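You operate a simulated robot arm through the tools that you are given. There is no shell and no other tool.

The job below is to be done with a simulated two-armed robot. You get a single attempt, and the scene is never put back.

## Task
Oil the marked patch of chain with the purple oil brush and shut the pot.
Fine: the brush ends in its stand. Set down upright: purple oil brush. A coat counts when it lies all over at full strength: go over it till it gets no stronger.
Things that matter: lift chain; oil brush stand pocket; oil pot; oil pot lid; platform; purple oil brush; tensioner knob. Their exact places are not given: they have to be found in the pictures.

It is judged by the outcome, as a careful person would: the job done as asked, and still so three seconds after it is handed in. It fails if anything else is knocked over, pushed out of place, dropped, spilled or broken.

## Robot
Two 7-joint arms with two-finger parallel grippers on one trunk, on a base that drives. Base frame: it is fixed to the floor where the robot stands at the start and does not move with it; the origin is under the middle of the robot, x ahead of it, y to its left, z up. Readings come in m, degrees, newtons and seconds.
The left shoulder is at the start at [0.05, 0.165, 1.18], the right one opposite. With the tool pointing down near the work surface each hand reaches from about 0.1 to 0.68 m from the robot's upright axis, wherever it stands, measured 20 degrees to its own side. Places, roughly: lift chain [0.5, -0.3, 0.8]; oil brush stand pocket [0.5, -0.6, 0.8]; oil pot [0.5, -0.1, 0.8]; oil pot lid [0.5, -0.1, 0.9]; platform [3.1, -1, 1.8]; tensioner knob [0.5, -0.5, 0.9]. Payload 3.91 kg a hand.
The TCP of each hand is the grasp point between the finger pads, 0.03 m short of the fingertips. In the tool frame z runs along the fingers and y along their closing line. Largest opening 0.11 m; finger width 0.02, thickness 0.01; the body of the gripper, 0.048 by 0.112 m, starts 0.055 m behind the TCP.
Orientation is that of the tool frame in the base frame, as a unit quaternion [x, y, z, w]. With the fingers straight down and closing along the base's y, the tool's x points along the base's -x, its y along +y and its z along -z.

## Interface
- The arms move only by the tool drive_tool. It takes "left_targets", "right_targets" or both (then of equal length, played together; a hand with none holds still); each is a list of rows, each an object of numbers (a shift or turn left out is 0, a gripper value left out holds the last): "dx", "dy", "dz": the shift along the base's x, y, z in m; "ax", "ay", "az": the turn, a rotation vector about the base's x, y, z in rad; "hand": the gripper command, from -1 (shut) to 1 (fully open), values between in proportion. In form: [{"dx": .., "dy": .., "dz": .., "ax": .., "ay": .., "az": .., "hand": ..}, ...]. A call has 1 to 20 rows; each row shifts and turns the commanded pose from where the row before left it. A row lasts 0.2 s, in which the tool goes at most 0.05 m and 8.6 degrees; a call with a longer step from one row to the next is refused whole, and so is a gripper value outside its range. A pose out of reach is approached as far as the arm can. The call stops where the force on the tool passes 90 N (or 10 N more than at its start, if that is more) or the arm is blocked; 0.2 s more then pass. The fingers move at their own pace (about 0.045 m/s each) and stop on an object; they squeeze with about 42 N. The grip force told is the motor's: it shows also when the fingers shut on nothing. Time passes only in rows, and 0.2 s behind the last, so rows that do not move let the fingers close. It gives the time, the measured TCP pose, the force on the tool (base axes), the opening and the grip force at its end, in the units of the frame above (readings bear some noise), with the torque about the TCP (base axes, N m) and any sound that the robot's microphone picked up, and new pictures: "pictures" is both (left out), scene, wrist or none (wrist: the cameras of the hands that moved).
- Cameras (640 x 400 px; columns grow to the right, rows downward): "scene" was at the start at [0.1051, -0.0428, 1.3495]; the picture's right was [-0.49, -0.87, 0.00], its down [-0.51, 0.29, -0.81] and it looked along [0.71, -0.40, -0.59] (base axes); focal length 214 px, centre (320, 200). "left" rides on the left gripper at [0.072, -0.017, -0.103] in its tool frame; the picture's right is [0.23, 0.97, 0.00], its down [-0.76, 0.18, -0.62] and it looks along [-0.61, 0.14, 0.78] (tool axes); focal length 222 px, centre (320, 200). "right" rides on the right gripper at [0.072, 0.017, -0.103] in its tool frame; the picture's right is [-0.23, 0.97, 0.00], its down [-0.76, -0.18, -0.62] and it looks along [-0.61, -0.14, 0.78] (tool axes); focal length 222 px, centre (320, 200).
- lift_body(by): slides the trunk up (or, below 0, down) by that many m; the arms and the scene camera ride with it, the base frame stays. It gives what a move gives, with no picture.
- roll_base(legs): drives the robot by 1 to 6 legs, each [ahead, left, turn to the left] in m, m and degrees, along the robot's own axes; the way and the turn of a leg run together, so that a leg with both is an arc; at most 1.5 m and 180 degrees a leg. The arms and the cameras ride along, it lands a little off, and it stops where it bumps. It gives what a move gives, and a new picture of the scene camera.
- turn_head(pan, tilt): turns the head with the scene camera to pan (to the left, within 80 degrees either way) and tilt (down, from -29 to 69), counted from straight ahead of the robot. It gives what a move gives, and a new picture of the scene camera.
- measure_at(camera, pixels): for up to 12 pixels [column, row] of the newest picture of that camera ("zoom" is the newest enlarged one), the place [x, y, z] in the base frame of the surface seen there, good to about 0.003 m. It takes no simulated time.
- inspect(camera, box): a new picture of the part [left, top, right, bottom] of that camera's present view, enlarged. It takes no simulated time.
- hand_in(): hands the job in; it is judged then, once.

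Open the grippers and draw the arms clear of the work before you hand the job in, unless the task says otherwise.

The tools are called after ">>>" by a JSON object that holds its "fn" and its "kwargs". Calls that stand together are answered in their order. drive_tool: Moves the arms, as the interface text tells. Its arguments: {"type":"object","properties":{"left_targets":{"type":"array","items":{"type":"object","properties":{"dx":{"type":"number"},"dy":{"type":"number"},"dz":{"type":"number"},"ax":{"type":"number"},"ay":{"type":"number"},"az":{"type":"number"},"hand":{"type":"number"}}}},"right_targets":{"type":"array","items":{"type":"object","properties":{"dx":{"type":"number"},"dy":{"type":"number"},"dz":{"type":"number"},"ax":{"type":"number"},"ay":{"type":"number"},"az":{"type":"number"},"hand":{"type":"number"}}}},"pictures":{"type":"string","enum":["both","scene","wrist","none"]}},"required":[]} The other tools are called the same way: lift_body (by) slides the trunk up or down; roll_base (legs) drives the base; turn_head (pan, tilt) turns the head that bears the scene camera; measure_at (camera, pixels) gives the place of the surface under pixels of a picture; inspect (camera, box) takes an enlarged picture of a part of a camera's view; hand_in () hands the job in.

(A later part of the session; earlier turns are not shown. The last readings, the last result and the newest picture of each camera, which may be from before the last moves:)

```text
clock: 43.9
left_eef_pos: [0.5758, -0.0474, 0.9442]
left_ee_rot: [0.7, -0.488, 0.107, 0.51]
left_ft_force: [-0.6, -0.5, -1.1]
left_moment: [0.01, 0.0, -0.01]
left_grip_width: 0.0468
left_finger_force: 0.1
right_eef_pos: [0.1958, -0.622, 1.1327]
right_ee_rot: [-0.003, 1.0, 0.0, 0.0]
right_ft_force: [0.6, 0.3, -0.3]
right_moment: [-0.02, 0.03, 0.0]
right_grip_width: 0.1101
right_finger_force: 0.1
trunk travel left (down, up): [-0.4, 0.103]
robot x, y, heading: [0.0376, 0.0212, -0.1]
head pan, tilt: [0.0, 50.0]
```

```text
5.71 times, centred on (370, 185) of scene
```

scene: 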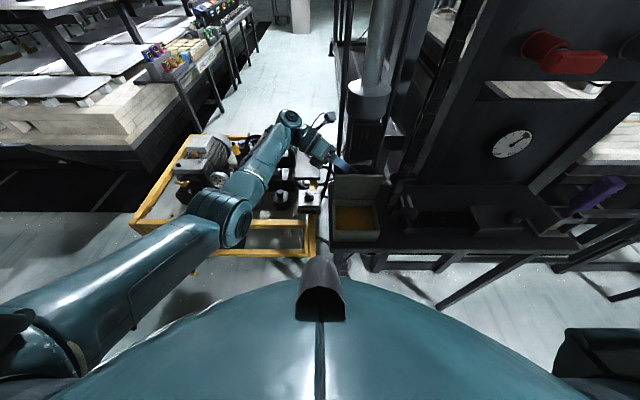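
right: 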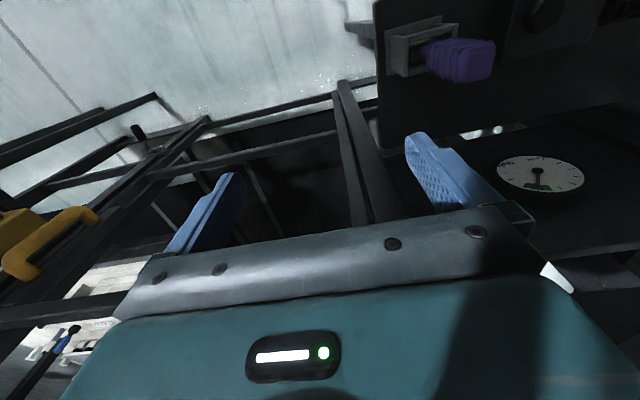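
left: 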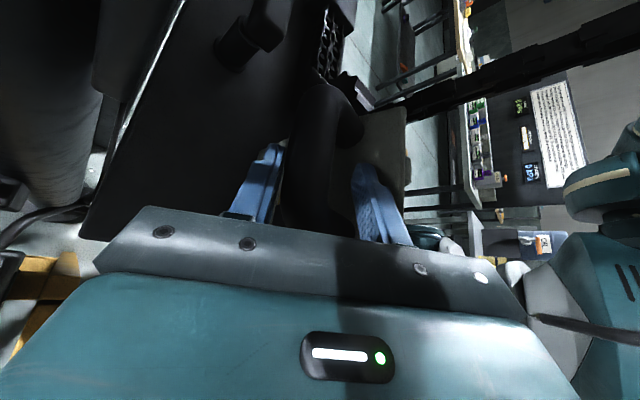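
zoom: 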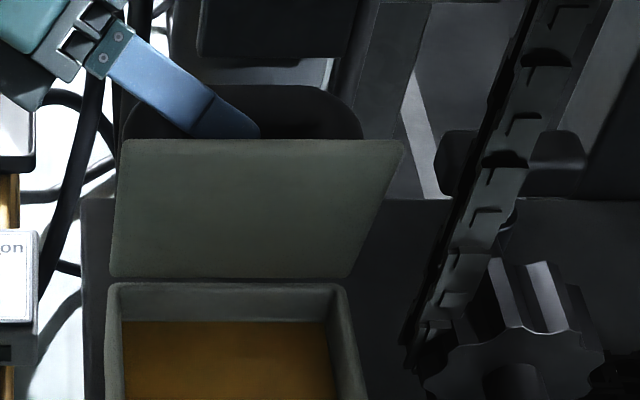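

The lid stands by itself at about 80° (hinge friction holds it) with the pot fully open. I widen the fingers a bit and withdraw the hand up and to the left along the finger direction.

>>> {"fn": "drive_tool", "kwargs": {"left_targets": [{"hand": 0.2}, {}, {"dx": 0.006, "dy": 0.018, "dz": 0.012}, {"dx": 0.005, "dy": 0.018, "dz": 0.012}, {"dx": 0.004, "dy": 0.02, "dz": 0.014}], "pictures": "both"}}

>>> {"fn": "inspect", "kwargs": {"camera": "scene", "box": [320, 140, 420, 220]}}

```text
clock: 45.1
left_eef_pos: [0.5918, 0.0099, 0.9823]
left_ee_rot: [0.7, -0.488, 0.108, 0.511]
left_ft_force: [1.0, 0.0, 0.4]
left_moment: [-0.03, 0.02, -0.02]
left_grip_width: 0.0659
left_finger_force: 0.0
right_eef_pos: [0.1969, -0.6229, 1.1327]
right_ee_rot: [-0.002, 1.0, 0.0, 0.0]
right_ft_force: [0.4, 0.6, -0.1]
right_moment: [0.02, 0.0, 0.02]
right_grip_width: 0.1098
right_finger_force: 0.0
trunk travel left (down, up): [-0.4, 0.103]
robot x, y, heading: [0.034, 0.0284, 0.3]
head pan, tilt: [0.0, 50.0]
```

scene: 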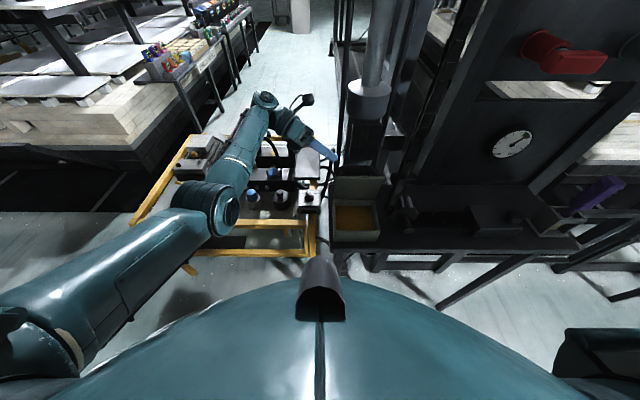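
left: 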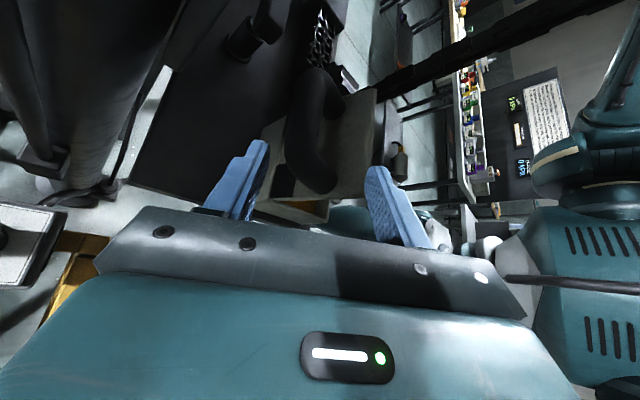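

```text
5.00 times, centred on (370, 180) of scene
```

zoom: 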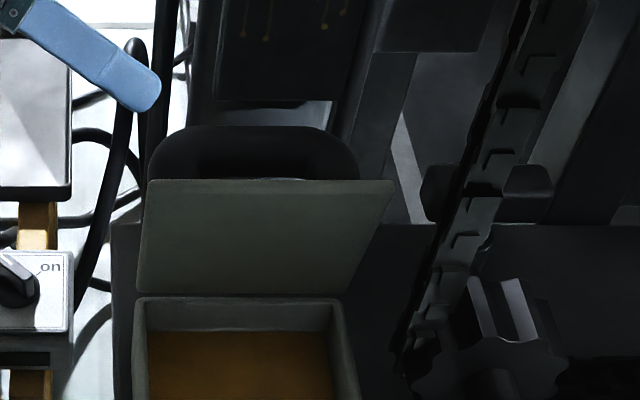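

The hand is free of the handle. I check whether the lid still stands at the same angle.

>>> {"fn": "measure_at", "kwargs": {"camera": "zoom", "pixels": [[250, 190], [250, 215], [250, 240], [250, 265], [250, 285], [160, 190], [360, 190], [250, 145], [250, 160]]}}

```text
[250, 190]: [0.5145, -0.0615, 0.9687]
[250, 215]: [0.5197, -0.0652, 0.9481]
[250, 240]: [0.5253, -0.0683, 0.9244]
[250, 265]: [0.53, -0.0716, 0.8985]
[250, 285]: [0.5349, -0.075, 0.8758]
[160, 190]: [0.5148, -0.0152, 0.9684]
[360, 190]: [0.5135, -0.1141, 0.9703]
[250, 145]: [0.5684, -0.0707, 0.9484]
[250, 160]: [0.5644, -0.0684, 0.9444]
```

The lid now measures about 78°; it could be creeping. I move the hand away while undoing its turn, and re-measure the lid after that.

>>> {"fn": "drive_tool", "kwargs": {"left_targets": [{"dy": 0.03, "dz": 0.03}, {"dy": 0.02, "dz": 0.03, "ay": -0.1}, {"dx": -0.03, "ay": -0.14}, {"dx": -0.035, "ay": -0.14}, {"dx": -0.035, "ay": -0.14}, {"dx": -0.035, "ay": -0.133}, {"dx": -0.035}], "pictures": "scene"}}

>>> {"fn": "inspect", "kwargs": {"camera": "scene", "box": [320, 140, 420, 220]}}

>>> {"fn": "measure_at", "kwargs": {"camera": "zoom", "pixels": [[250, 190], [250, 215], [250, 240], [250, 265], [250, 285], [160, 190], [360, 190], [250, 145], [250, 160]]}}

```text
clock: 46.7
left_eef_pos: [0.4215, 0.0603, 1.0413]
left_ee_rot: [0.629, -0.625, 0.327, 0.326]
left_ft_force: [0.7, -0.1, 0.2]
left_moment: [0.01, -0.01, 0.0]
left_grip_width: 0.0658
left_finger_force: 0.1
right_eef_pos: [0.1962, -0.6229, 1.1323]
right_ee_rot: [-0.002, 1.0, 0.0, 0.0]
right_ft_force: [0.5, -1.0, 0.0]
right_moment: [-0.01, 0.02, 0.0]
right_grip_width: 0.1099
right_finger_force: 0.1
trunk travel left (down, up): [-0.4, 0.103]
robot x, y, heading: [0.038, 0.021, 0.5]
head pan, tilt: [0.0, 50.0]
```

scene: 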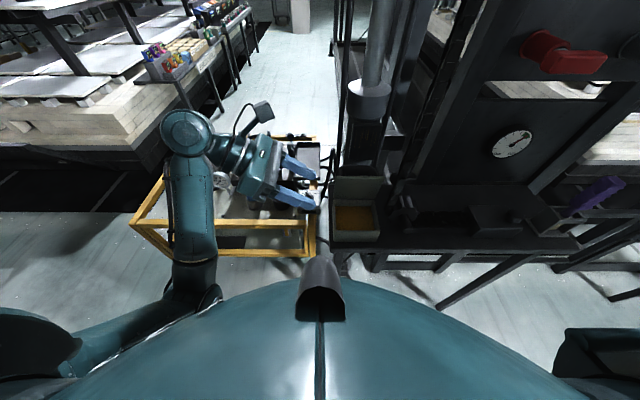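

```text
5.00 times, centred on (370, 180) of scene
```

zoom: 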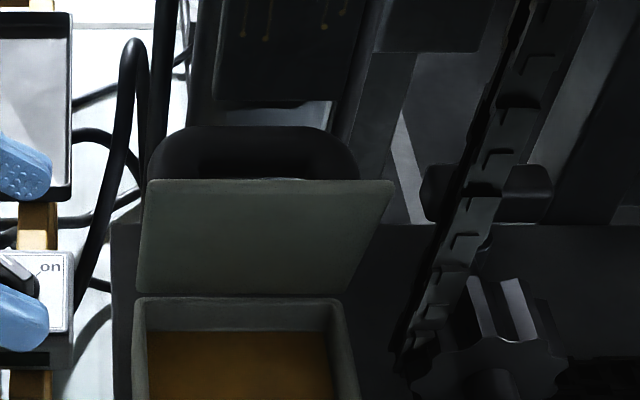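

```text
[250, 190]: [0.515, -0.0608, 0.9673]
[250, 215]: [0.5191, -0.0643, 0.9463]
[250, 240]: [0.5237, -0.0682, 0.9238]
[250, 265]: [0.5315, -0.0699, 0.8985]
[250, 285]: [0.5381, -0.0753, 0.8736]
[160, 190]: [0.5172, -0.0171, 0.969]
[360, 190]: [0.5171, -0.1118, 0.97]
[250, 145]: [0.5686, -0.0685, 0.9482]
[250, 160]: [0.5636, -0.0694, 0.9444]
```

The lid holds steady at 78° with nothing touching it. Now I undo the lean and turn of the left hand while drawing it back to x≈0.33, ready to travel to the brush.

>>> {"fn": "drive_tool", "kwargs": {"left_targets": [{"ax": 0.14, "dy": 0.01, "hand": 1.0}, {"ax": 0.14, "dy": 0.01}, {"ax": 0.14, "dx": -0.01}, {"ax": 0.14, "dx": -0.01}, {"ax": 0.14, "dx": -0.01}, {"ax": 0.14, "dx": -0.01}, {"ax": 0.12, "dx": -0.01}, {"az": -0.145, "dx": -0.01}, {"az": -0.145, "dx": -0.01}, {"az": -0.145, "dx": -0.01}, {"az": -0.145, "dx": -0.01}, {"az": -0.145}, {"az": -0.145}, {"az": -0.145}, {"az": -0.145}, {"az": -0.145}, {"az": -0.145}, {"az": -0.1208}], "pictures": "scene"}}

```text
clock: 50.5
left_eef_pos: [0.3765, 0.0986, 1.0236]
left_ee_rot: [-0.001, 1.0, -0.001, -0.001]
left_ft_force: [-0.3, -0.4, -0.5]
left_moment: [0.01, 0.01, -0.01]
left_grip_width: 0.1099
left_finger_force: 0.0
left hand out of reach, approached as far as the arm can: row 5, 6, 7
right_eef_pos: [0.1957, -0.6228, 1.1319]
right_ee_rot: [-0.003, 1.0, 0.0, 0.001]
right_ft_force: [-0.4, -0.3, 0.3]
right_moment: [0.01, 0.03, 0.01]
right_grip_width: 0.1101
right_finger_force: 0.0
trunk travel left (down, up): [-0.4, 0.103]
robot x, y, heading: [0.0409, 0.0244, 0.6]
head pan, tilt: [0.0, 50.0]
```

scene: 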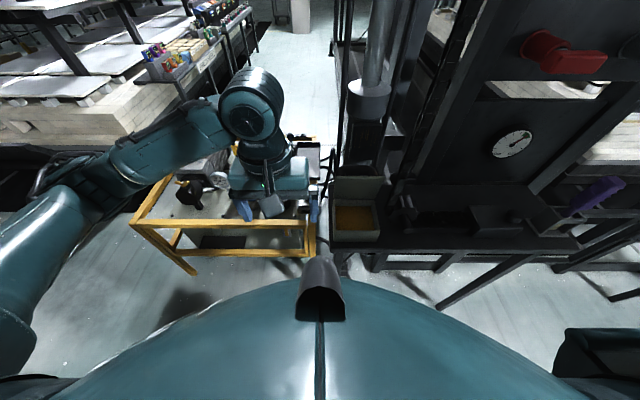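

The left hand is back to fingers-down. I drive the base back 0.04 m and then 0.5 m to the right to take up the brush with the left hand.

>>> {"fn": "roll_base", "kwargs": {"legs": [[-0.04, 0, 0], [0, -0.5, 0]]}}

```text
clock: 55.9
left_eef_pos: [0.3387, -0.4092, 1.0235]
left_ee_rot: [0.0, 1.0, -0.001, -0.002]
left_ft_force: [-0.8, 0.6, 0.2]
left_moment: [0.03, 0.01, -0.03]
left_grip_width: 0.1097
left_finger_force: 0.1
right_eef_pos: [0.1578, -1.1292, 1.1317]
right_ee_rot: [-0.001, 1.0, 0.0, 0.001]
right_ft_force: [-0.4, -0.6, -0.2]
right_moment: [0.0, 0.01, -0.01]
right_grip_width: 0.1097
right_finger_force: 0.1
trunk travel left (down, up): [-0.4, 0.103]
robot x, y, heading: [0.0019, -0.4804, 0.3]
head pan, tilt: [0.0, 50.0]
```

scene: 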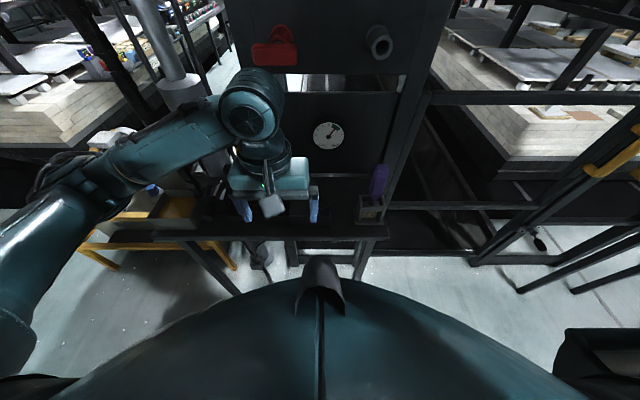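

Base is at y≈-0.48 with the brush at scene (378,185). I raise the left hand and move it across toward the brush, staying above its top.

>>> {"fn": "drive_tool", "kwargs": {"left_targets": [{"dz": 0.03}, {"dz": 0.03, "dy": -0.03}, {"dy": -0.045}, {"dy": -0.045}, {"dy": -0.045}, {"dy": -0.04, "dx": 0.02}, {"dx": 0.04}], "pictures": "both"}}

>>> {"fn": "inspect", "kwargs": {"camera": "left", "box": [220, 80, 420, 230]}}

```text
clock: 57.5
left_eef_pos: [0.4012, -0.6115, 1.0831]
left_ee_rot: [0.0, 1.0, -0.001, -0.001]
left_ft_force: [0.0, 0.3, 0.3]
left_moment: [0.02, 0.02, -0.01]
left_grip_width: 0.1096
left_finger_force: 0.1
right_eef_pos: [0.1576, -1.1287, 1.133]
right_ee_rot: [0.0, 1.0, 0.001, 0.0]
right_ft_force: [0.1, -0.3, -0.6]
right_moment: [0.0, -0.02, -0.03]
right_grip_width: 0.1101
right_finger_force: 0.1
trunk travel left (down, up): [-0.4, 0.103]
robot x, y, heading: [0.0019, -0.485, 0.4]
head pan, tilt: [0.0, 50.0]
```

scene: 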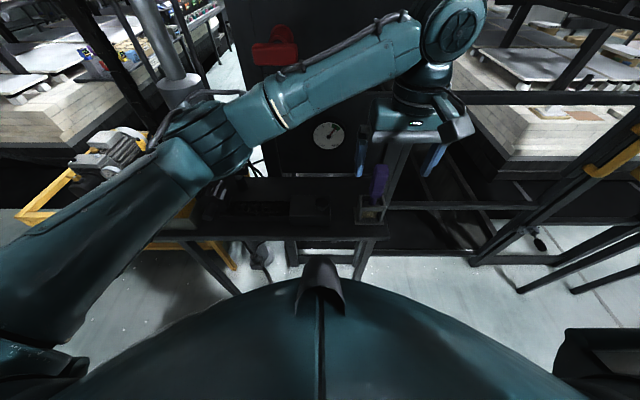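
left: 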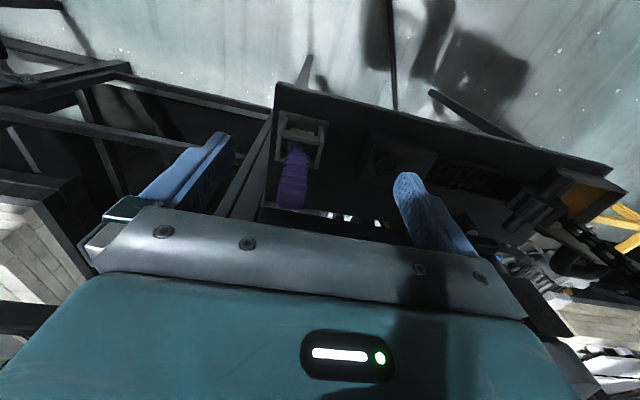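

```text
2.67 times, centred on (320, 155) of left
```

zoom: 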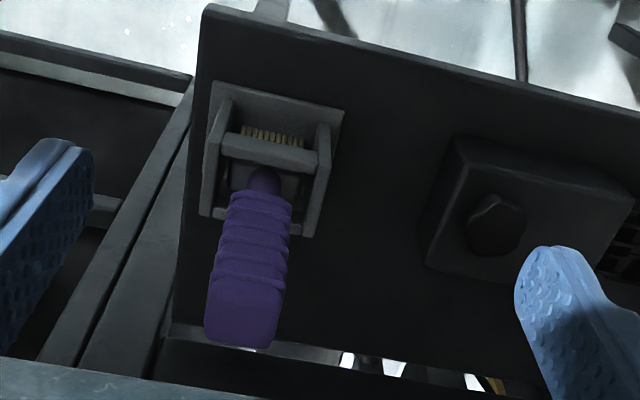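

The brush is clearly between the fingers in view. I measure its handle and stand points and the left elbow's place relative to the rising chain.

>>> {"fn": "measure_at", "kwargs": {"camera": "zoom", "pixels": [[240, 320], [220, 310], [270, 315], [245, 265], [255, 205], [265, 180], [265, 155], [242, 335], [212, 120], [325, 165], [215, 215], [310, 230]]}}

>>> {"fn": "measure_at", "kwargs": {"camera": "scene", "pixels": [[205, 150], [240, 160], [230, 120], [200, 110], [252, 110], [378, 175], [165, 150]]}}

```text
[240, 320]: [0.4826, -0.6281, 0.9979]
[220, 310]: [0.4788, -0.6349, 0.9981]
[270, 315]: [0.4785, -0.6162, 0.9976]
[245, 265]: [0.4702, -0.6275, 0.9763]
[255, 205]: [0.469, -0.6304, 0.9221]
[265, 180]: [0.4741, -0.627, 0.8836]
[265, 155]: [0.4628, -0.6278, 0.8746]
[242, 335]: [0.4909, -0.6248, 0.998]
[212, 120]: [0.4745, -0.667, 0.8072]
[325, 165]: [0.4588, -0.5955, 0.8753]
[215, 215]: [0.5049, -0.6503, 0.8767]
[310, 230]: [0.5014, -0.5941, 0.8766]
```

```text
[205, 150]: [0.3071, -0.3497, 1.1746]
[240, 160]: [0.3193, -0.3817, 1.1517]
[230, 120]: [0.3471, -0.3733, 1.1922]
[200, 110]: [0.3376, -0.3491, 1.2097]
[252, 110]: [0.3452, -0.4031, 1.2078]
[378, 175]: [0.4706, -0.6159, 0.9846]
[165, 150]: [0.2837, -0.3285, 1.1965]
```

Brush axis ≈[0.484,-0.626], top z 0.998; the elbow is well clear of the rising chain. I move over the brush and, if aligned, will go down over the handle.

>>> {"fn": "drive_tool", "kwargs": {"left_targets": [{"dx": 0.028, "dy": -0.005}, {"dx": 0.028, "dy": -0.005}, {"dx": 0.027, "dy": -0.0045}, {}], "pictures": "wrist"}}

>>> {"fn": "inspect", "kwargs": {"camera": "left", "box": [220, 80, 420, 230]}}

```text
clock: 58.5
left_eef_pos: [0.4817, -0.6291, 1.0835]
left_ee_rot: [0.0, 1.0, -0.001, 0.0]
left_ft_force: [0.2, 0.3, 0.1]
left_moment: [-0.01, 0.02, 0.01]
left_grip_width: 0.1101
left_finger_force: 0.0
right_eef_pos: [0.1562, -1.1299, 1.1326]
right_ee_rot: [-0.001, 1.0, 0.0, -0.001]
right_ft_force: [-0.1, -1.6, -0.1]
right_moment: [-0.03, -0.01, 0.0]
right_grip_width: 0.1102
right_finger_force: 0.0
trunk travel left (down, up): [-0.4, 0.103]
robot x, y, heading: [-0.0004, -0.4817, -0.0]
head pan, tilt: [0.0, 50.0]
```

left: 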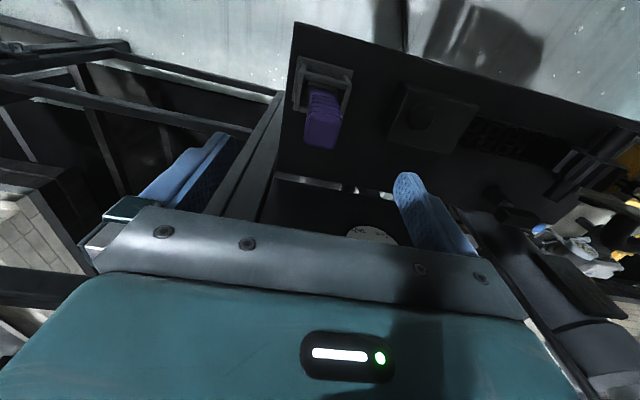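

```text
2.67 times, centred on (320, 155) of left
```

zoom: 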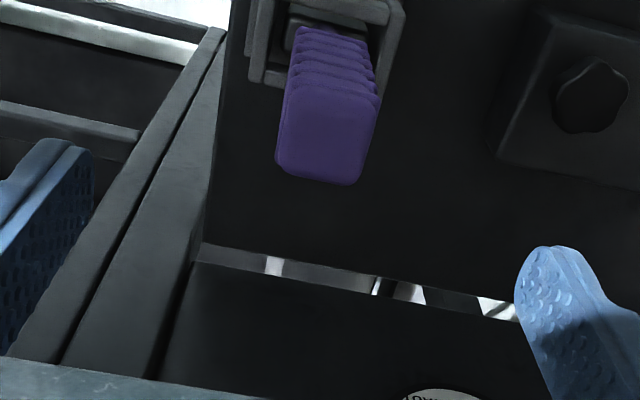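

I measure the brush's top face corners here for the final alignment.

>>> {"fn": "measure_at", "kwargs": {"camera": "zoom", "pixels": [[295, 95], [372, 108], [285, 160], [355, 175], [325, 135], [310, 60], [350, 60], [330, 100]]}}

```text
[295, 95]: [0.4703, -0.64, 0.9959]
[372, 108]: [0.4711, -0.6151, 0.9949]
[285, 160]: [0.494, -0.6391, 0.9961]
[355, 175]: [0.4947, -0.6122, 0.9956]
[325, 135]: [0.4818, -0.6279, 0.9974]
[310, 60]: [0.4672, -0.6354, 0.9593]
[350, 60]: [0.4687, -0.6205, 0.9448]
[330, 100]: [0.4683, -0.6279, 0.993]
```

Top face centre ≈[0.483,-0.627], square to the hand. I descend straight over the handle to TCP z≈0.955 (fingertips 0.925, above the stand rim 0.877).

>>> {"fn": "drive_tool", "kwargs": {"left_targets": [{"dx": 0.0015, "dy": 0.002, "dz": -0.03}, {"dz": -0.035}, {"dz": -0.035}, {"dz": -0.028}, {}], "pictures": "both"}}

>>> {"fn": "inspect", "kwargs": {"camera": "left", "box": [220, 80, 420, 230]}}

```text
clock: 59.7
left_eef_pos: [0.4847, -0.6253, 0.9557]
left_ee_rot: [0.0, 1.0, -0.001, -0.001]
left_ft_force: [0.0, 0.0, -1.0]
left_moment: [0.0, 0.05, 0.03]
left_grip_width: 0.1101
left_finger_force: 0.1
right_eef_pos: [0.1578, -1.129, 1.1329]
right_ee_rot: [-0.001, 1.0, 0.0, 0.0]
right_ft_force: [-0.8, -0.1, -0.5]
right_moment: [0.0, 0.0, 0.0]
right_grip_width: 0.1101
right_finger_force: 0.1
trunk travel left (down, up): [-0.4, 0.103]
robot x, y, heading: [-0.0018, -0.4832, -0.0]
head pan, tilt: [0.0, 50.0]
```

scene: 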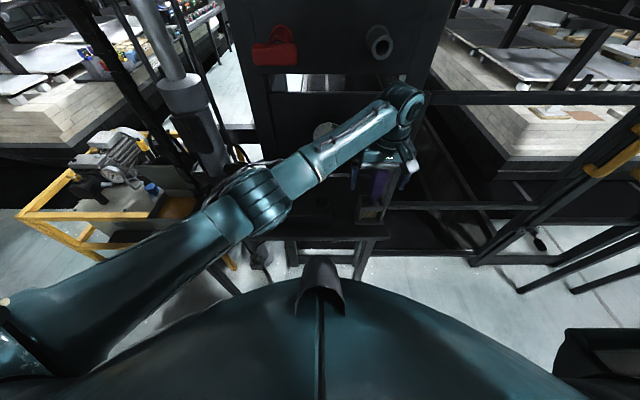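
left: 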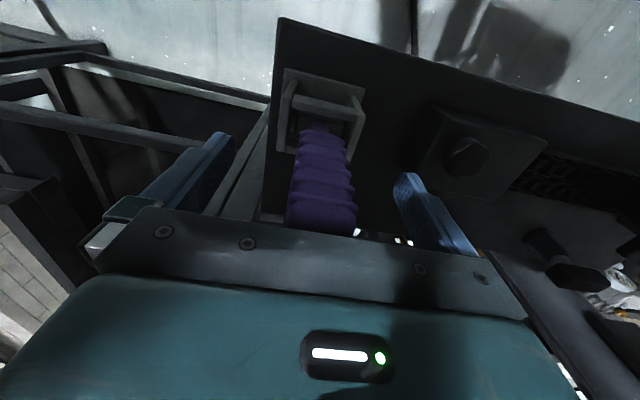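

```text
2.67 times, centred on (320, 155) of left
```

zoom: 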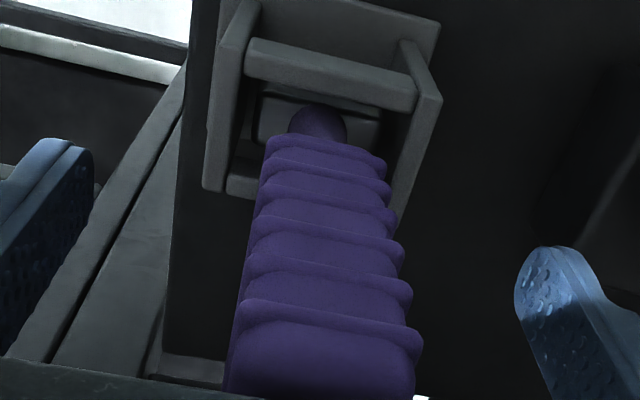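

The handle is centred between the fingers with no contact. I close the gripper on it.

>>> {"fn": "drive_tool", "kwargs": {"left_targets": [{"hand": -1}, {}, {}, {}, {}, {}, {}], "pictures": "wrist"}}

```text
clock: 61.3
left_eef_pos: [0.4847, -0.6251, 0.9561]
left_ee_rot: [0.0, 1.0, -0.001, 0.001]
left_ft_force: [-0.7, -1.7, 0.3]
left_moment: [-0.17, -0.06, 0.0]
left_grip_width: 0.0296
left_finger_force: 42.1
right_eef_pos: [0.1576, -1.1295, 1.1313]
right_ee_rot: [-0.001, 1.0, 0.0, 0.0]
right_ft_force: [-0.8, -0.3, -0.2]
right_moment: [0.0, -0.02, 0.02]
right_grip_width: 0.1103
right_finger_force: 0.1
trunk travel left (down, up): [-0.4, 0.103]
robot x, y, heading: [0.0005, -0.4805, 0.0]
head pan, tilt: [0.0, 50.0]
```

left: 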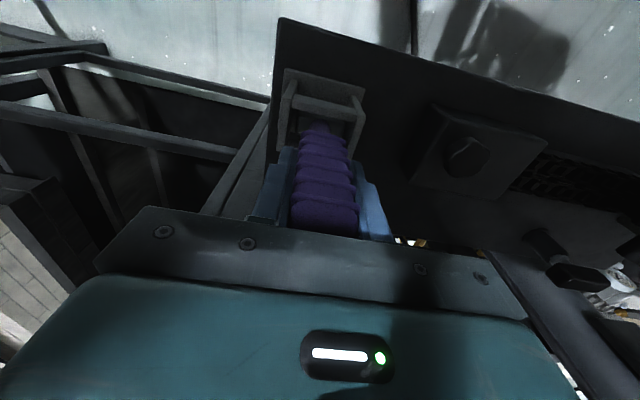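

Gripped at 0.030 m width with full force; the bristle tip should be about 0.149 m below the TCP. I lift the brush straight up out of the pocket.

>>> {"fn": "drive_tool", "kwargs": {"left_targets": [{"dz": 0.015}, {"dz": 0.025}, {"dz": 0.03}, {"dz": 0.03}, {"dz": 0.025}], "pictures": "both"}}

>>> {"fn": "inspect", "kwargs": {"camera": "left", "box": [220, 80, 420, 230]}}

```text
clock: 62.5
left_eef_pos: [0.4841, -0.6246, 1.0769]
left_ee_rot: [0.0, 1.0, 0.0, -0.001]
left_ft_force: [0.1, 0.1, -1.5]
left_moment: [-0.02, -0.01, -0.02]
left_grip_width: 0.0297
left_finger_force: 42.3
right_eef_pos: [0.1562, -1.1293, 1.1309]
right_ee_rot: [-0.001, 1.0, 0.0, 0.001]
right_ft_force: [-0.4, -0.2, 0.6]
right_moment: [0.01, -0.01, 0.01]
right_grip_width: 0.11
right_finger_force: 0.1
trunk travel left (down, up): [-0.4, 0.103]
robot x, y, heading: [-0.0008, -0.4789, 0.1]
head pan, tilt: [0.0, 50.0]
```

scene: 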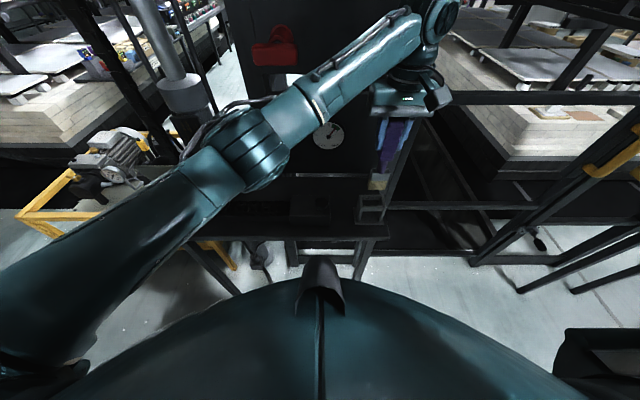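
left: 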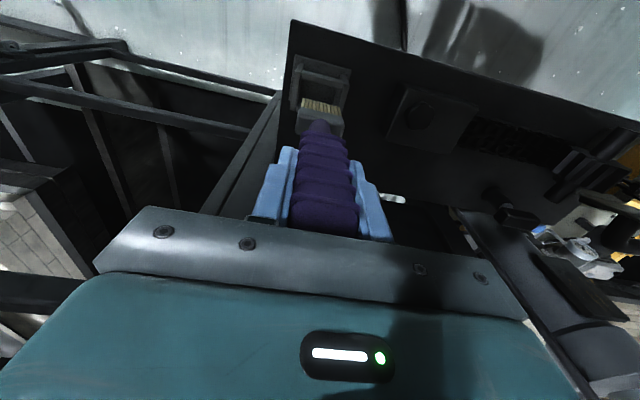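

```text
2.67 times, centred on (320, 155) of left
```

zoom: 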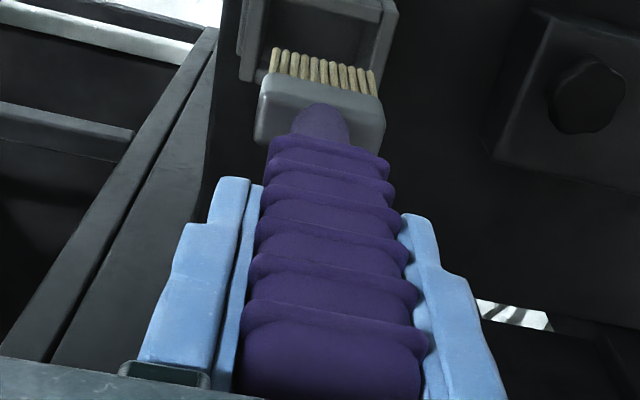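

The brush is out, bristles down, held straight. I measure the bristle tips relative to the hand.

>>> {"fn": "measure_at", "kwargs": {"camera": "zoom", "pixels": [[280, 55], [325, 65], [370, 75], [275, 75], [370, 90], [325, 85], [265, 110], [375, 120], [320, 100]]}}

```text
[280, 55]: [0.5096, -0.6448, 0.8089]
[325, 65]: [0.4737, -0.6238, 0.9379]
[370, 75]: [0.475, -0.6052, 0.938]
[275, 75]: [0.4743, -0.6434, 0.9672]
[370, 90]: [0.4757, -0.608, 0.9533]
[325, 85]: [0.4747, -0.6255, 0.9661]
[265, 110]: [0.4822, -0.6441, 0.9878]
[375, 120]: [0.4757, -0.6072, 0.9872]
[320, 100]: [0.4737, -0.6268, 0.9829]
```

Bristles: about 0.04 m wide in y, 0.02 m in x, tip ≈0.149 m below TCP. I draw the brush straight back in front of the shelf (x≈0.37) for the drive to the pot.

>>> {"fn": "drive_tool", "kwargs": {"left_targets": [{"dx": -0.035}, {"dx": -0.04}, {"dx": -0.04}], "pictures": "none"}}

>>> {"fn": "roll_base", "kwargs": {"legs": [[0, 0.54, 0]]}}

```text
clock: 63.3
left_eef_pos: [0.3685, -0.6259, 1.0774]
left_ee_rot: [-0.001, 1.0, 0.0, -0.001]
left_ft_force: [0.1, -0.7, -1.8]
left_moment: [0.04, -0.01, 0.01]
left_grip_width: 0.0297
left_finger_force: 41.8
right_eef_pos: [0.1568, -1.1288, 1.1331]
right_ee_rot: [-0.001, 1.0, 0.001, 0.0]
right_ft_force: [-0.2, 0.4, 0.6]
right_moment: [0.03, 0.03, -0.03]
right_grip_width: 0.11
right_finger_force: 0.1
trunk travel left (down, up): [-0.4, 0.103]
robot x, y, heading: [-0.003, -0.4823, 0.2]
head pan, tilt: [0.0, 50.0]
```

```text
clock: 68.5
left_eef_pos: [0.3699, -0.0879, 1.0769]
left_ee_rot: [0.004, 1.0, -0.001, -0.001]
left_ft_force: [-0.1, -0.2, -1.7]
left_moment: [0.01, 0.01, 0.0]
left_grip_width: 0.0297
left_finger_force: 42.2
right_eef_pos: [0.1527, -0.5899, 1.1331]
right_ee_rot: [0.002, 1.0, 0.0, 0.0]
right_ft_force: [-0.2, 0.1, -0.3]
right_moment: [0.02, -0.02, -0.02]
right_grip_width: 0.1103
right_finger_force: 0.0
trunk travel left (down, up): [-0.4, 0.103]
robot x, y, heading: [0.0038, 0.0595, -0.3]
head pan, tilt: [0.0, 50.0]
```

scene: 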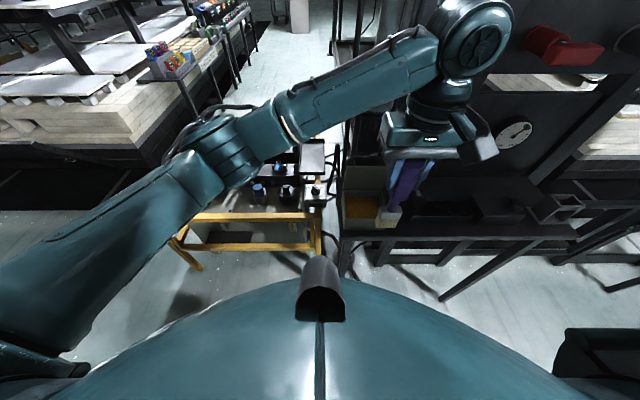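

The brush is in front of the pot. I take an enlarged view and measure the pot opening before going in.

>>> {"fn": "inspect", "kwargs": {"camera": "scene", "box": [310, 140, 430, 250]}}

>>> {"fn": "drive_tool", "kwargs": {"left_targets": [{"dy": 0.02}, {"dy": 0.02}], "pictures": "both"}}

>>> {"fn": "inspect", "kwargs": {"camera": "left", "box": [240, 60, 440, 210]}}

```text
3.64 times, centred on (370, 195) of scene
```

zoom: 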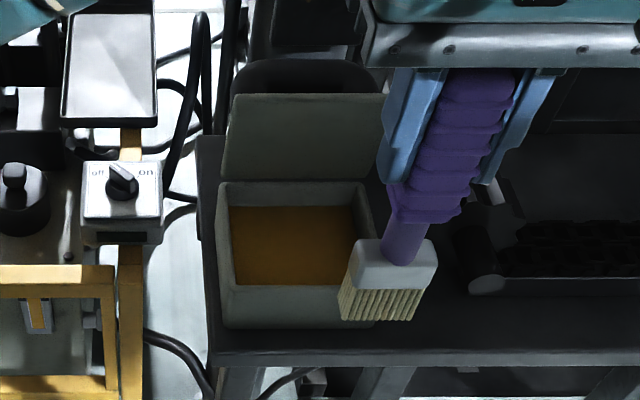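

```text
clock: 69.2
left_eef_pos: [0.3682, -0.0472, 1.0785]
left_ee_rot: [0.003, 1.0, 0.0, -0.001]
left_ft_force: [0.2, 0.1, -1.2]
left_moment: [0.04, -0.01, 0.0]
left_grip_width: 0.0296
left_finger_force: 42.0
right_eef_pos: [0.1529, -0.5906, 1.1322]
right_ee_rot: [0.001, 1.0, 0.0, 0.0]
right_ft_force: [0.1, 0.2, 0.4]
right_moment: [0.01, -0.02, 0.0]
right_grip_width: 0.11
right_finger_force: 0.1
trunk travel left (down, up): [-0.4, 0.103]
robot x, y, heading: [0.0025, 0.0564, -0.2]
head pan, tilt: [0.0, 50.0]
```

scene: 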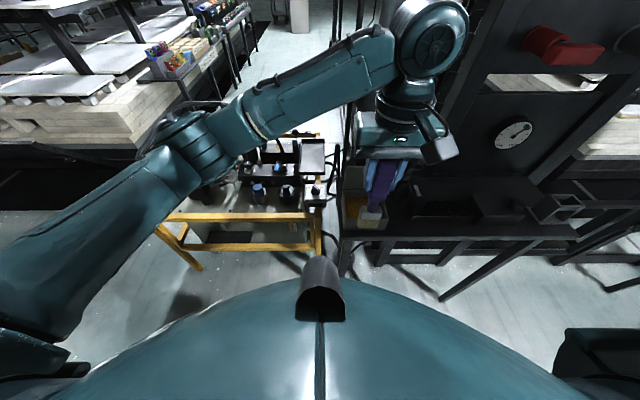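
left: 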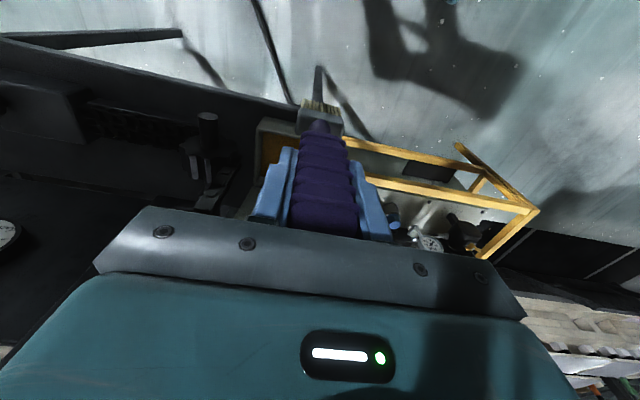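

```text
2.67 times, centred on (340, 135) of left
```

zoom: 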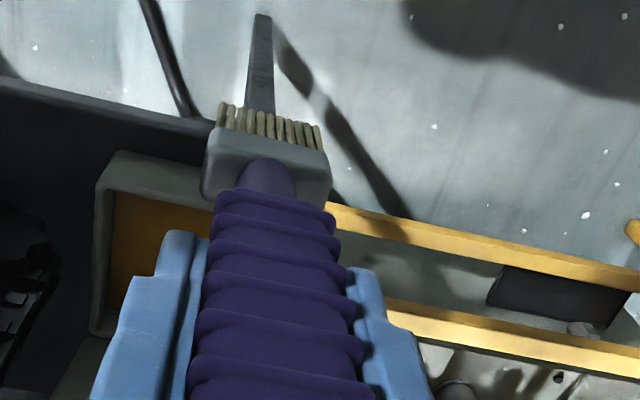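

Before moving forward past the rising chain I measure how far right the wrist parts above the hand reach.

>>> {"fn": "measure_at", "kwargs": {"camera": "scene", "pixels": [[466, 35], [460, 60], [430, 40], [450, 150], [455, 145], [435, 105], [412, 147], [425, 125], [400, 30], [355, 190], [345, 205], [380, 225]]}}

```text
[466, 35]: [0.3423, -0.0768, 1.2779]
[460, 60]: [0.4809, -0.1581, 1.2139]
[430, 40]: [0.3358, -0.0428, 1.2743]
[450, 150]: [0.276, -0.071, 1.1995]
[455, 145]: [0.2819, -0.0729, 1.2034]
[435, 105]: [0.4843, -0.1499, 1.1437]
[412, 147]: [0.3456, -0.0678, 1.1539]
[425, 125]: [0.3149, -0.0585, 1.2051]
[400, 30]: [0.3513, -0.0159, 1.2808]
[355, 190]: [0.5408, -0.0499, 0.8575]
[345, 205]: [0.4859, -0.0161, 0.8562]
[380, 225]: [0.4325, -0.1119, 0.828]
```

The wrist reaches only to y≈-0.08, leaving about 5 cm to the chain. I move forward over the open pot and partway down.

>>> {"fn": "drive_tool", "kwargs": {"left_targets": [{"dx": 0.04, "dy": -0.004}, {"dx": 0.04, "dy": -0.004}, {"dx": 0.026}, {"dz": -0.035}, {"dz": -0.03}], "pictures": "both"}}

>>> {"fn": "inspect", "kwargs": {"camera": "scene", "box": [310, 120, 430, 240]}}

>>> {"fn": "inspect", "kwargs": {"camera": "left", "box": [220, 60, 420, 210]}}

```text
clock: 70.3
left_eef_pos: [0.4753, -0.0546, 1.0135]
left_ee_rot: [0.004, 1.0, -0.002, 0.0]
left_ft_force: [-0.2, -0.2, -1.1]
left_moment: [0.01, 0.02, -0.03]
left_grip_width: 0.0298
left_finger_force: 42.2
right_eef_pos: [0.1543, -0.5902, 1.1321]
right_ee_rot: [0.002, 1.0, 0.001, 0.001]
right_ft_force: [-0.1, -0.3, 0.3]
right_moment: [0.01, 0.02, 0.0]
right_grip_width: 0.11
right_finger_force: 0.0
trunk travel left (down, up): [-0.4, 0.103]
robot x, y, heading: [0.0016, 0.0616, 0.0]
head pan, tilt: [0.0, 50.0]
```

scene: 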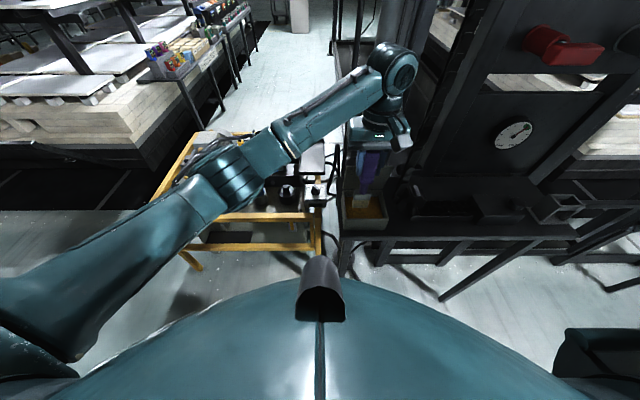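
left: 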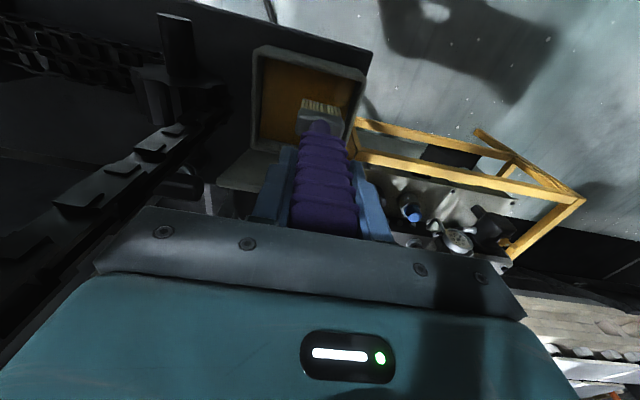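

```text
3.33 times, centred on (370, 180) of scene
```

zoom: 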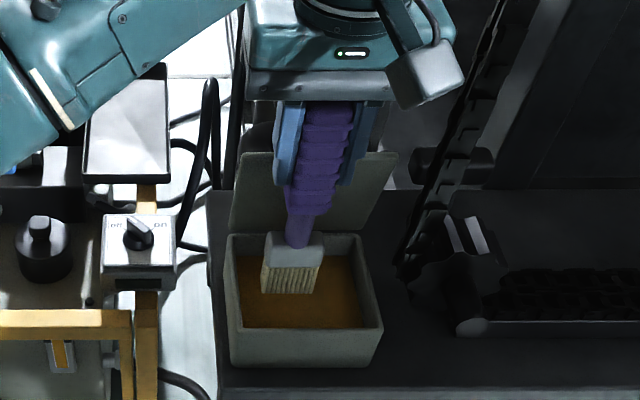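

```text
2.67 times, centred on (320, 135) of left
```

zoom: 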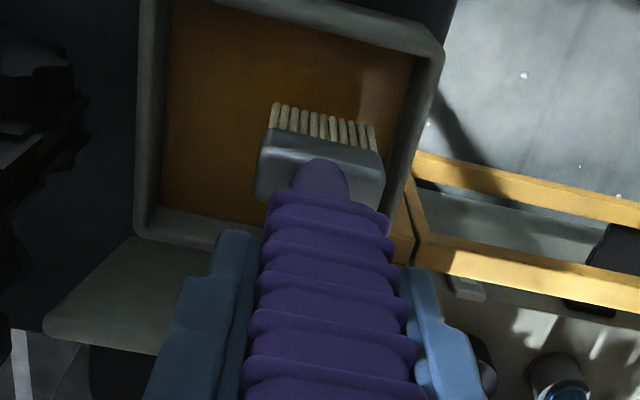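

The bristles are inside the pot's opening, clear of walls and lid. I lower them into the oil (surface z≈0.832) to a tip height of about 0.819.

>>> {"fn": "drive_tool", "kwargs": {"left_targets": [{"dz": -0.015}, {"dz": -0.012}, {"dz": -0.01}, {"dz": -0.008}, {}, {}, {}], "pictures": "both"}}

>>> {"fn": "inspect", "kwargs": {"camera": "scene", "box": [310, 120, 430, 240]}}

>>> {"fn": "inspect", "kwargs": {"camera": "left", "box": [220, 60, 420, 210]}}

```text
clock: 72.0
left_eef_pos: [0.4745, -0.0542, 0.9777]
left_ee_rot: [0.004, 1.0, -0.005, 0.008]
left_ft_force: [0.1, 6.0, 65.5]
left_moment: [1.62, 0.32, -0.01]
left_grip_width: 0.0298
left_finger_force: 41.6
right_eef_pos: [0.1494, -0.5891, 1.1334]
right_ee_rot: [0.001, 1.0, 0.0, 0.003]
right_ft_force: [-0.5, 0.0, -0.5]
right_moment: [-0.01, -0.01, 0.02]
right_grip_width: 0.1099
right_finger_force: 0.1
trunk travel left (down, up): [-0.4, 0.103]
robot x, y, heading: [-0.0003, 0.0566, -0.2]
head pan, tilt: [0.0, 50.0]
```

scene: 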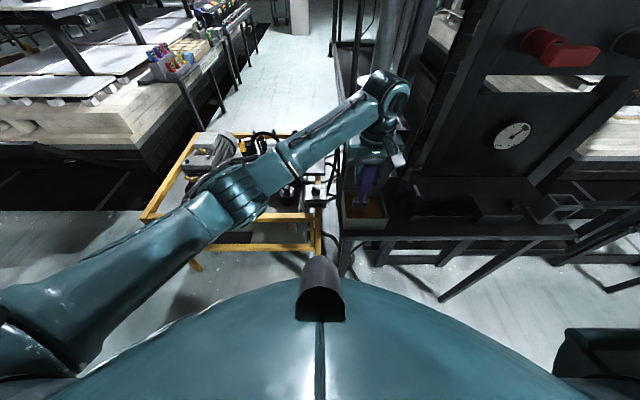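
left: 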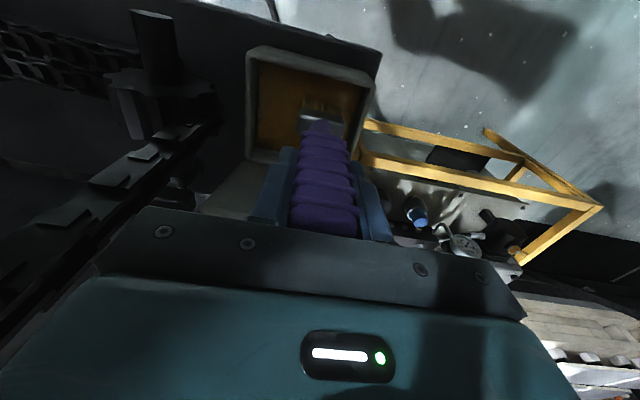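

```text
3.33 times, centred on (370, 180) of scene
```

zoom: 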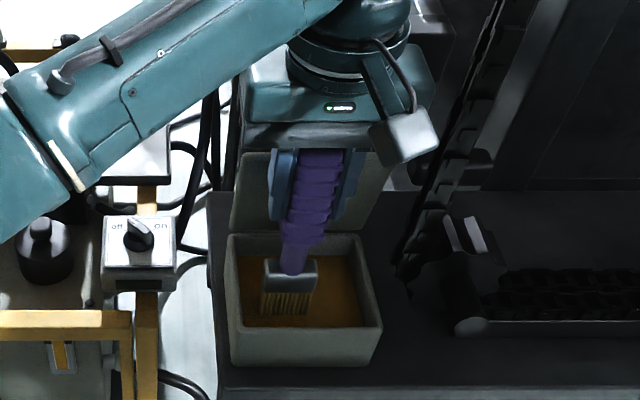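

```text
2.67 times, centred on (320, 135) of left
```

zoom: 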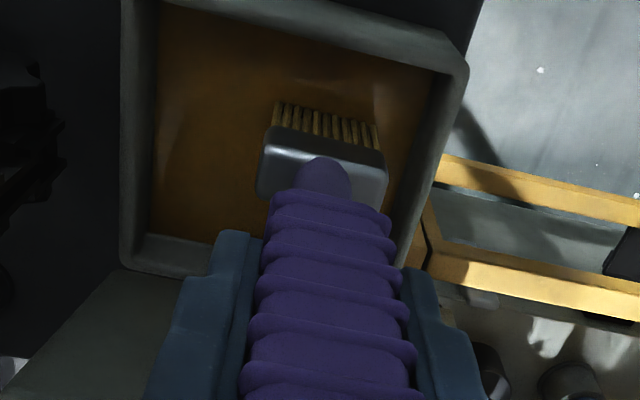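

The force rose to 65 N: the oil surface acts as a firm floor at about z 0.83, and the bristles already look wetted. I back off upward right away.

>>> {"fn": "drive_tool", "kwargs": {"left_targets": [{"dz": 0.012}, {"dz": 0.01}], "pictures": "both"}}

>>> {"fn": "inspect", "kwargs": {"camera": "left", "box": [260, 80, 380, 170]}}

>>> {"fn": "inspect", "kwargs": {"camera": "scene", "box": [330, 150, 410, 240]}}

```text
clock: 72.5
left_eef_pos: [0.4756, -0.0533, 0.9866]
left_ee_rot: [0.002, 1.0, 0.001, -0.002]
left_ft_force: [0.5, -0.2, -0.4]
left_moment: [-0.01, -0.01, -0.02]
left_grip_width: 0.0295
left_finger_force: 42.1
right_eef_pos: [0.1531, -0.5897, 1.1317]
right_ee_rot: [0.002, 1.0, 0.001, -0.001]
right_ft_force: [0.3, -0.6, -0.5]
right_moment: [0.03, -0.01, -0.01]
right_grip_width: 0.1101
right_finger_force: 0.2
trunk travel left (down, up): [-0.4, 0.103]
robot x, y, heading: [0.0014, 0.0605, -0.3]
head pan, tilt: [0.0, 50.0]
```

scene: 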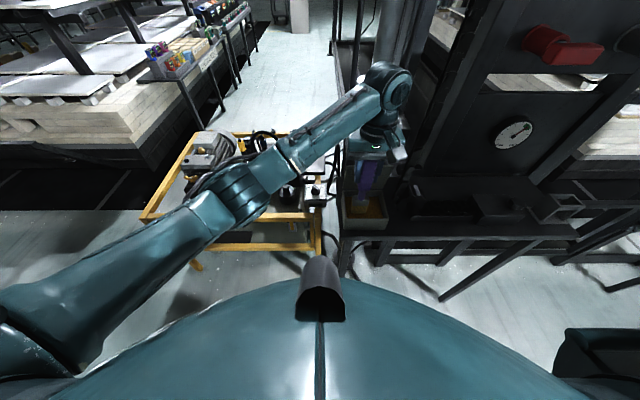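
left: 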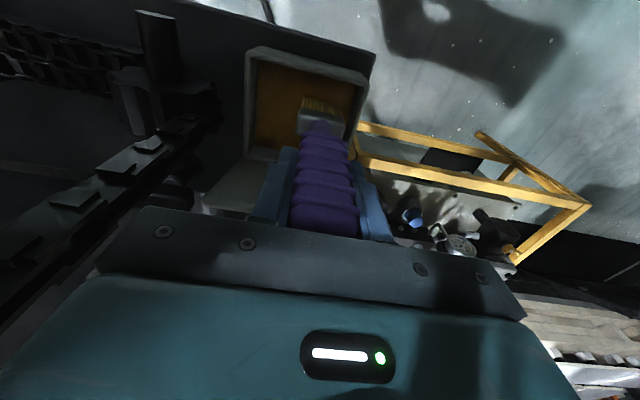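

```text
4.44 times, centred on (320, 125) of left
```

zoom: 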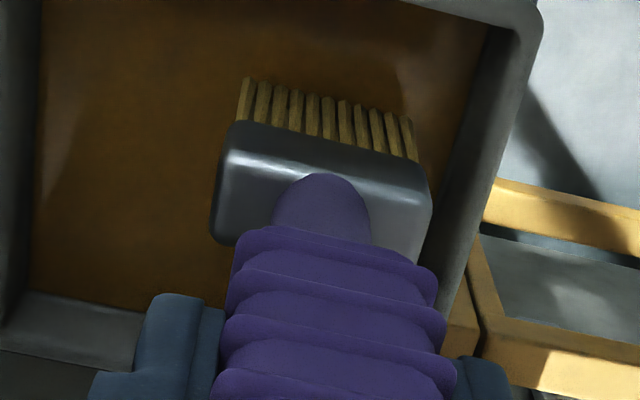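

```text
4.44 times, centred on (370, 195) of scene
```

zoom: 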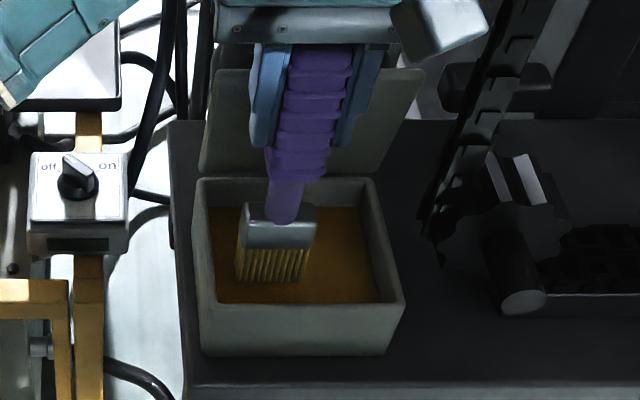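

The bristles are visibly darker and oiled, and the force is back to zero. I measure the bristle tips against the hand to see whether the brush slipped in the grip.

>>> {"fn": "measure_at", "kwargs": {"camera": "zoom", "pixels": [[270, 279], [250, 277], [290, 281], [270, 265], [265, 255], [275, 235], [340, 290], [330, 240], [305, 275], [240, 274]]}}

>>> {"fn": "measure_at", "kwargs": {"camera": "left", "pixels": [[307, 98], [315, 99], [325, 101], [335, 105], [312, 110], [330, 112], [320, 115]]}}

```text
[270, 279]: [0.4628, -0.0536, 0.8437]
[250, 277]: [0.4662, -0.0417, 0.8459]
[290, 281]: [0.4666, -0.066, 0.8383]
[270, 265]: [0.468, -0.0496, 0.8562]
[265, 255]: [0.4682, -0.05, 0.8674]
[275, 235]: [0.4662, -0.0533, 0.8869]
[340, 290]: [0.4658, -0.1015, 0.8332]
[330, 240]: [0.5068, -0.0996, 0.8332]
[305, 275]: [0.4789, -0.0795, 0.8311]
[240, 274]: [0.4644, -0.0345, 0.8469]
```

```text
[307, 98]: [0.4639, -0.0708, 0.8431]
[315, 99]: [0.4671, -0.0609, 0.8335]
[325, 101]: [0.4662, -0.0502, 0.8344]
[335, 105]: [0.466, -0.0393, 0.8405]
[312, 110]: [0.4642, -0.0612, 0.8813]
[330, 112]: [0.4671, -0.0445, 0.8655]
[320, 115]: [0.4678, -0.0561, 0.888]
```

No slip: the tip is still ≈0.148 m below the TCP. I touch the oil once more, lightly, and hold about a second to load the bristles well.

>>> {"fn": "drive_tool", "kwargs": {"left_targets": [{"dz": -0.006}, {"dz": -0.004}, {}, {}, {}, {}], "pictures": "none"}}

```text
clock: 74.0
left_eef_pos: [0.4766, -0.0556, 0.9803]
left_ee_rot: [0.003, 1.0, -0.001, 0.0]
left_ft_force: [0.1, -0.7, -1.1]
left_moment: [-0.02, 0.01, 0.01]
left_grip_width: 0.0298
left_finger_force: 42.4
right_eef_pos: [0.1543, -0.5903, 1.1315]
right_ee_rot: [0.002, 1.0, 0.001, 0.001]
right_ft_force: [-0.5, -0.2, -0.1]
right_moment: [0.02, 0.02, -0.02]
right_grip_width: 0.11
right_finger_force: 0.0
trunk travel left (down, up): [-0.4, 0.103]
robot x, y, heading: [0.0014, 0.0594, -0.3]
head pan, tilt: [0.0, 50.0]
```

Still no force at TCP z 0.980; I go down in 1.5 mm steps to a light touch.

>>> {"fn": "drive_tool", "kwargs": {"left_targets": [{"dz": -0.0015}, {"dz": -0.0015}, {"dz": -0.0015}, {}, {}, {}], "pictures": "none"}}

```text
clock: 75.3
left_eef_pos: [0.4751, -0.0551, 0.9791]
left_ee_rot: [0.004, 1.0, -0.002, 0.002]
left_ft_force: [3.2, -0.1, 21.0]
left_moment: [0.42, -0.55, -0.04]
left_grip_width: 0.0295
left_finger_force: 42.4
right_eef_pos: [0.1521, -0.5896, 1.1323]
right_ee_rot: [0.002, 1.0, 0.0, 0.001]
right_ft_force: [0.3, 0.5, 0.0]
right_moment: [-0.02, 0.0, 0.02]
right_grip_width: 0.1098
right_finger_force: 0.0
trunk travel left (down, up): [-0.4, 0.103]
robot x, y, heading: [0.0027, 0.059, -0.2]
head pan, tilt: [0.0, 50.0]
```

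Light contact (21 N) was held in the oil. I lift the brush out slowly, pause over the pot to let it drain, and look at the bristles.

>>> {"fn": "drive_tool", "kwargs": {"left_targets": [{"dz": 0.01}, {"dz": 0.015}, {"dz": 0.02}, {}, {}, {}, {}, {}, {"dz": 0.025}, {"dz": 0.03}], "pictures": "both"}}

>>> {"fn": "inspect", "kwargs": {"camera": "scene", "box": [330, 130, 430, 240]}}

```text
clock: 77.5
left_eef_pos: [0.4756, -0.0557, 1.0749]
left_ee_rot: [0.002, 1.0, 0.0, -0.001]
left_ft_force: [0.2, 0.0, -1.4]
left_moment: [-0.01, -0.03, -0.03]
left_grip_width: 0.0297
left_finger_force: 41.9
right_eef_pos: [0.1549, -0.5894, 1.1328]
right_ee_rot: [0.002, 1.0, 0.0, 0.0]
right_ft_force: [0.1, 0.1, -0.5]
right_moment: [-0.01, 0.0, -0.01]
right_grip_width: 0.11
right_finger_force: 0.1
trunk travel left (down, up): [-0.4, 0.103]
robot x, y, heading: [-0.0014, 0.0532, -0.2]
head pan, tilt: [0.0, 50.0]
```

scene: 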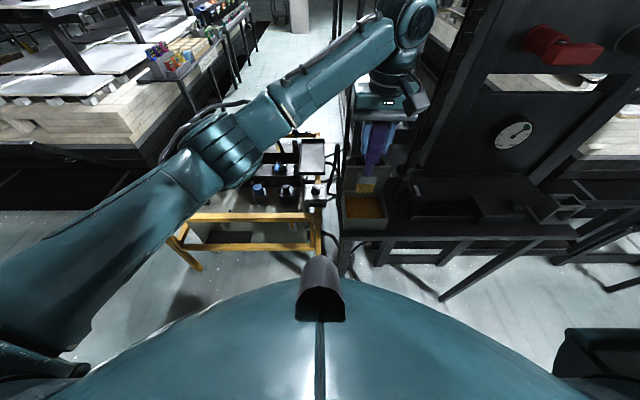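
left: 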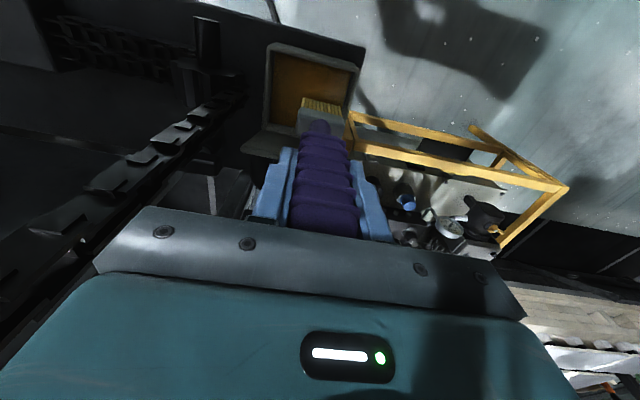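

```text
3.64 times, centred on (380, 185) of scene
```

zoom: 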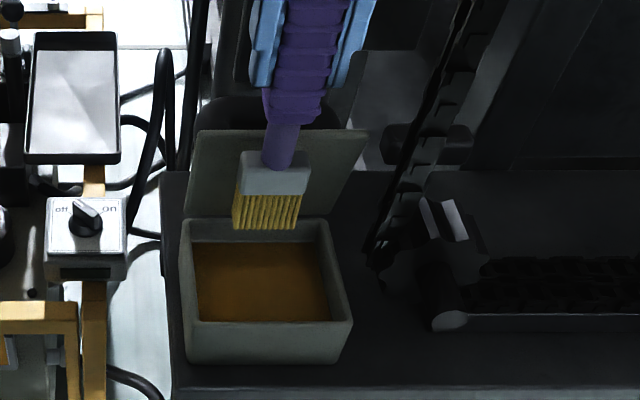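

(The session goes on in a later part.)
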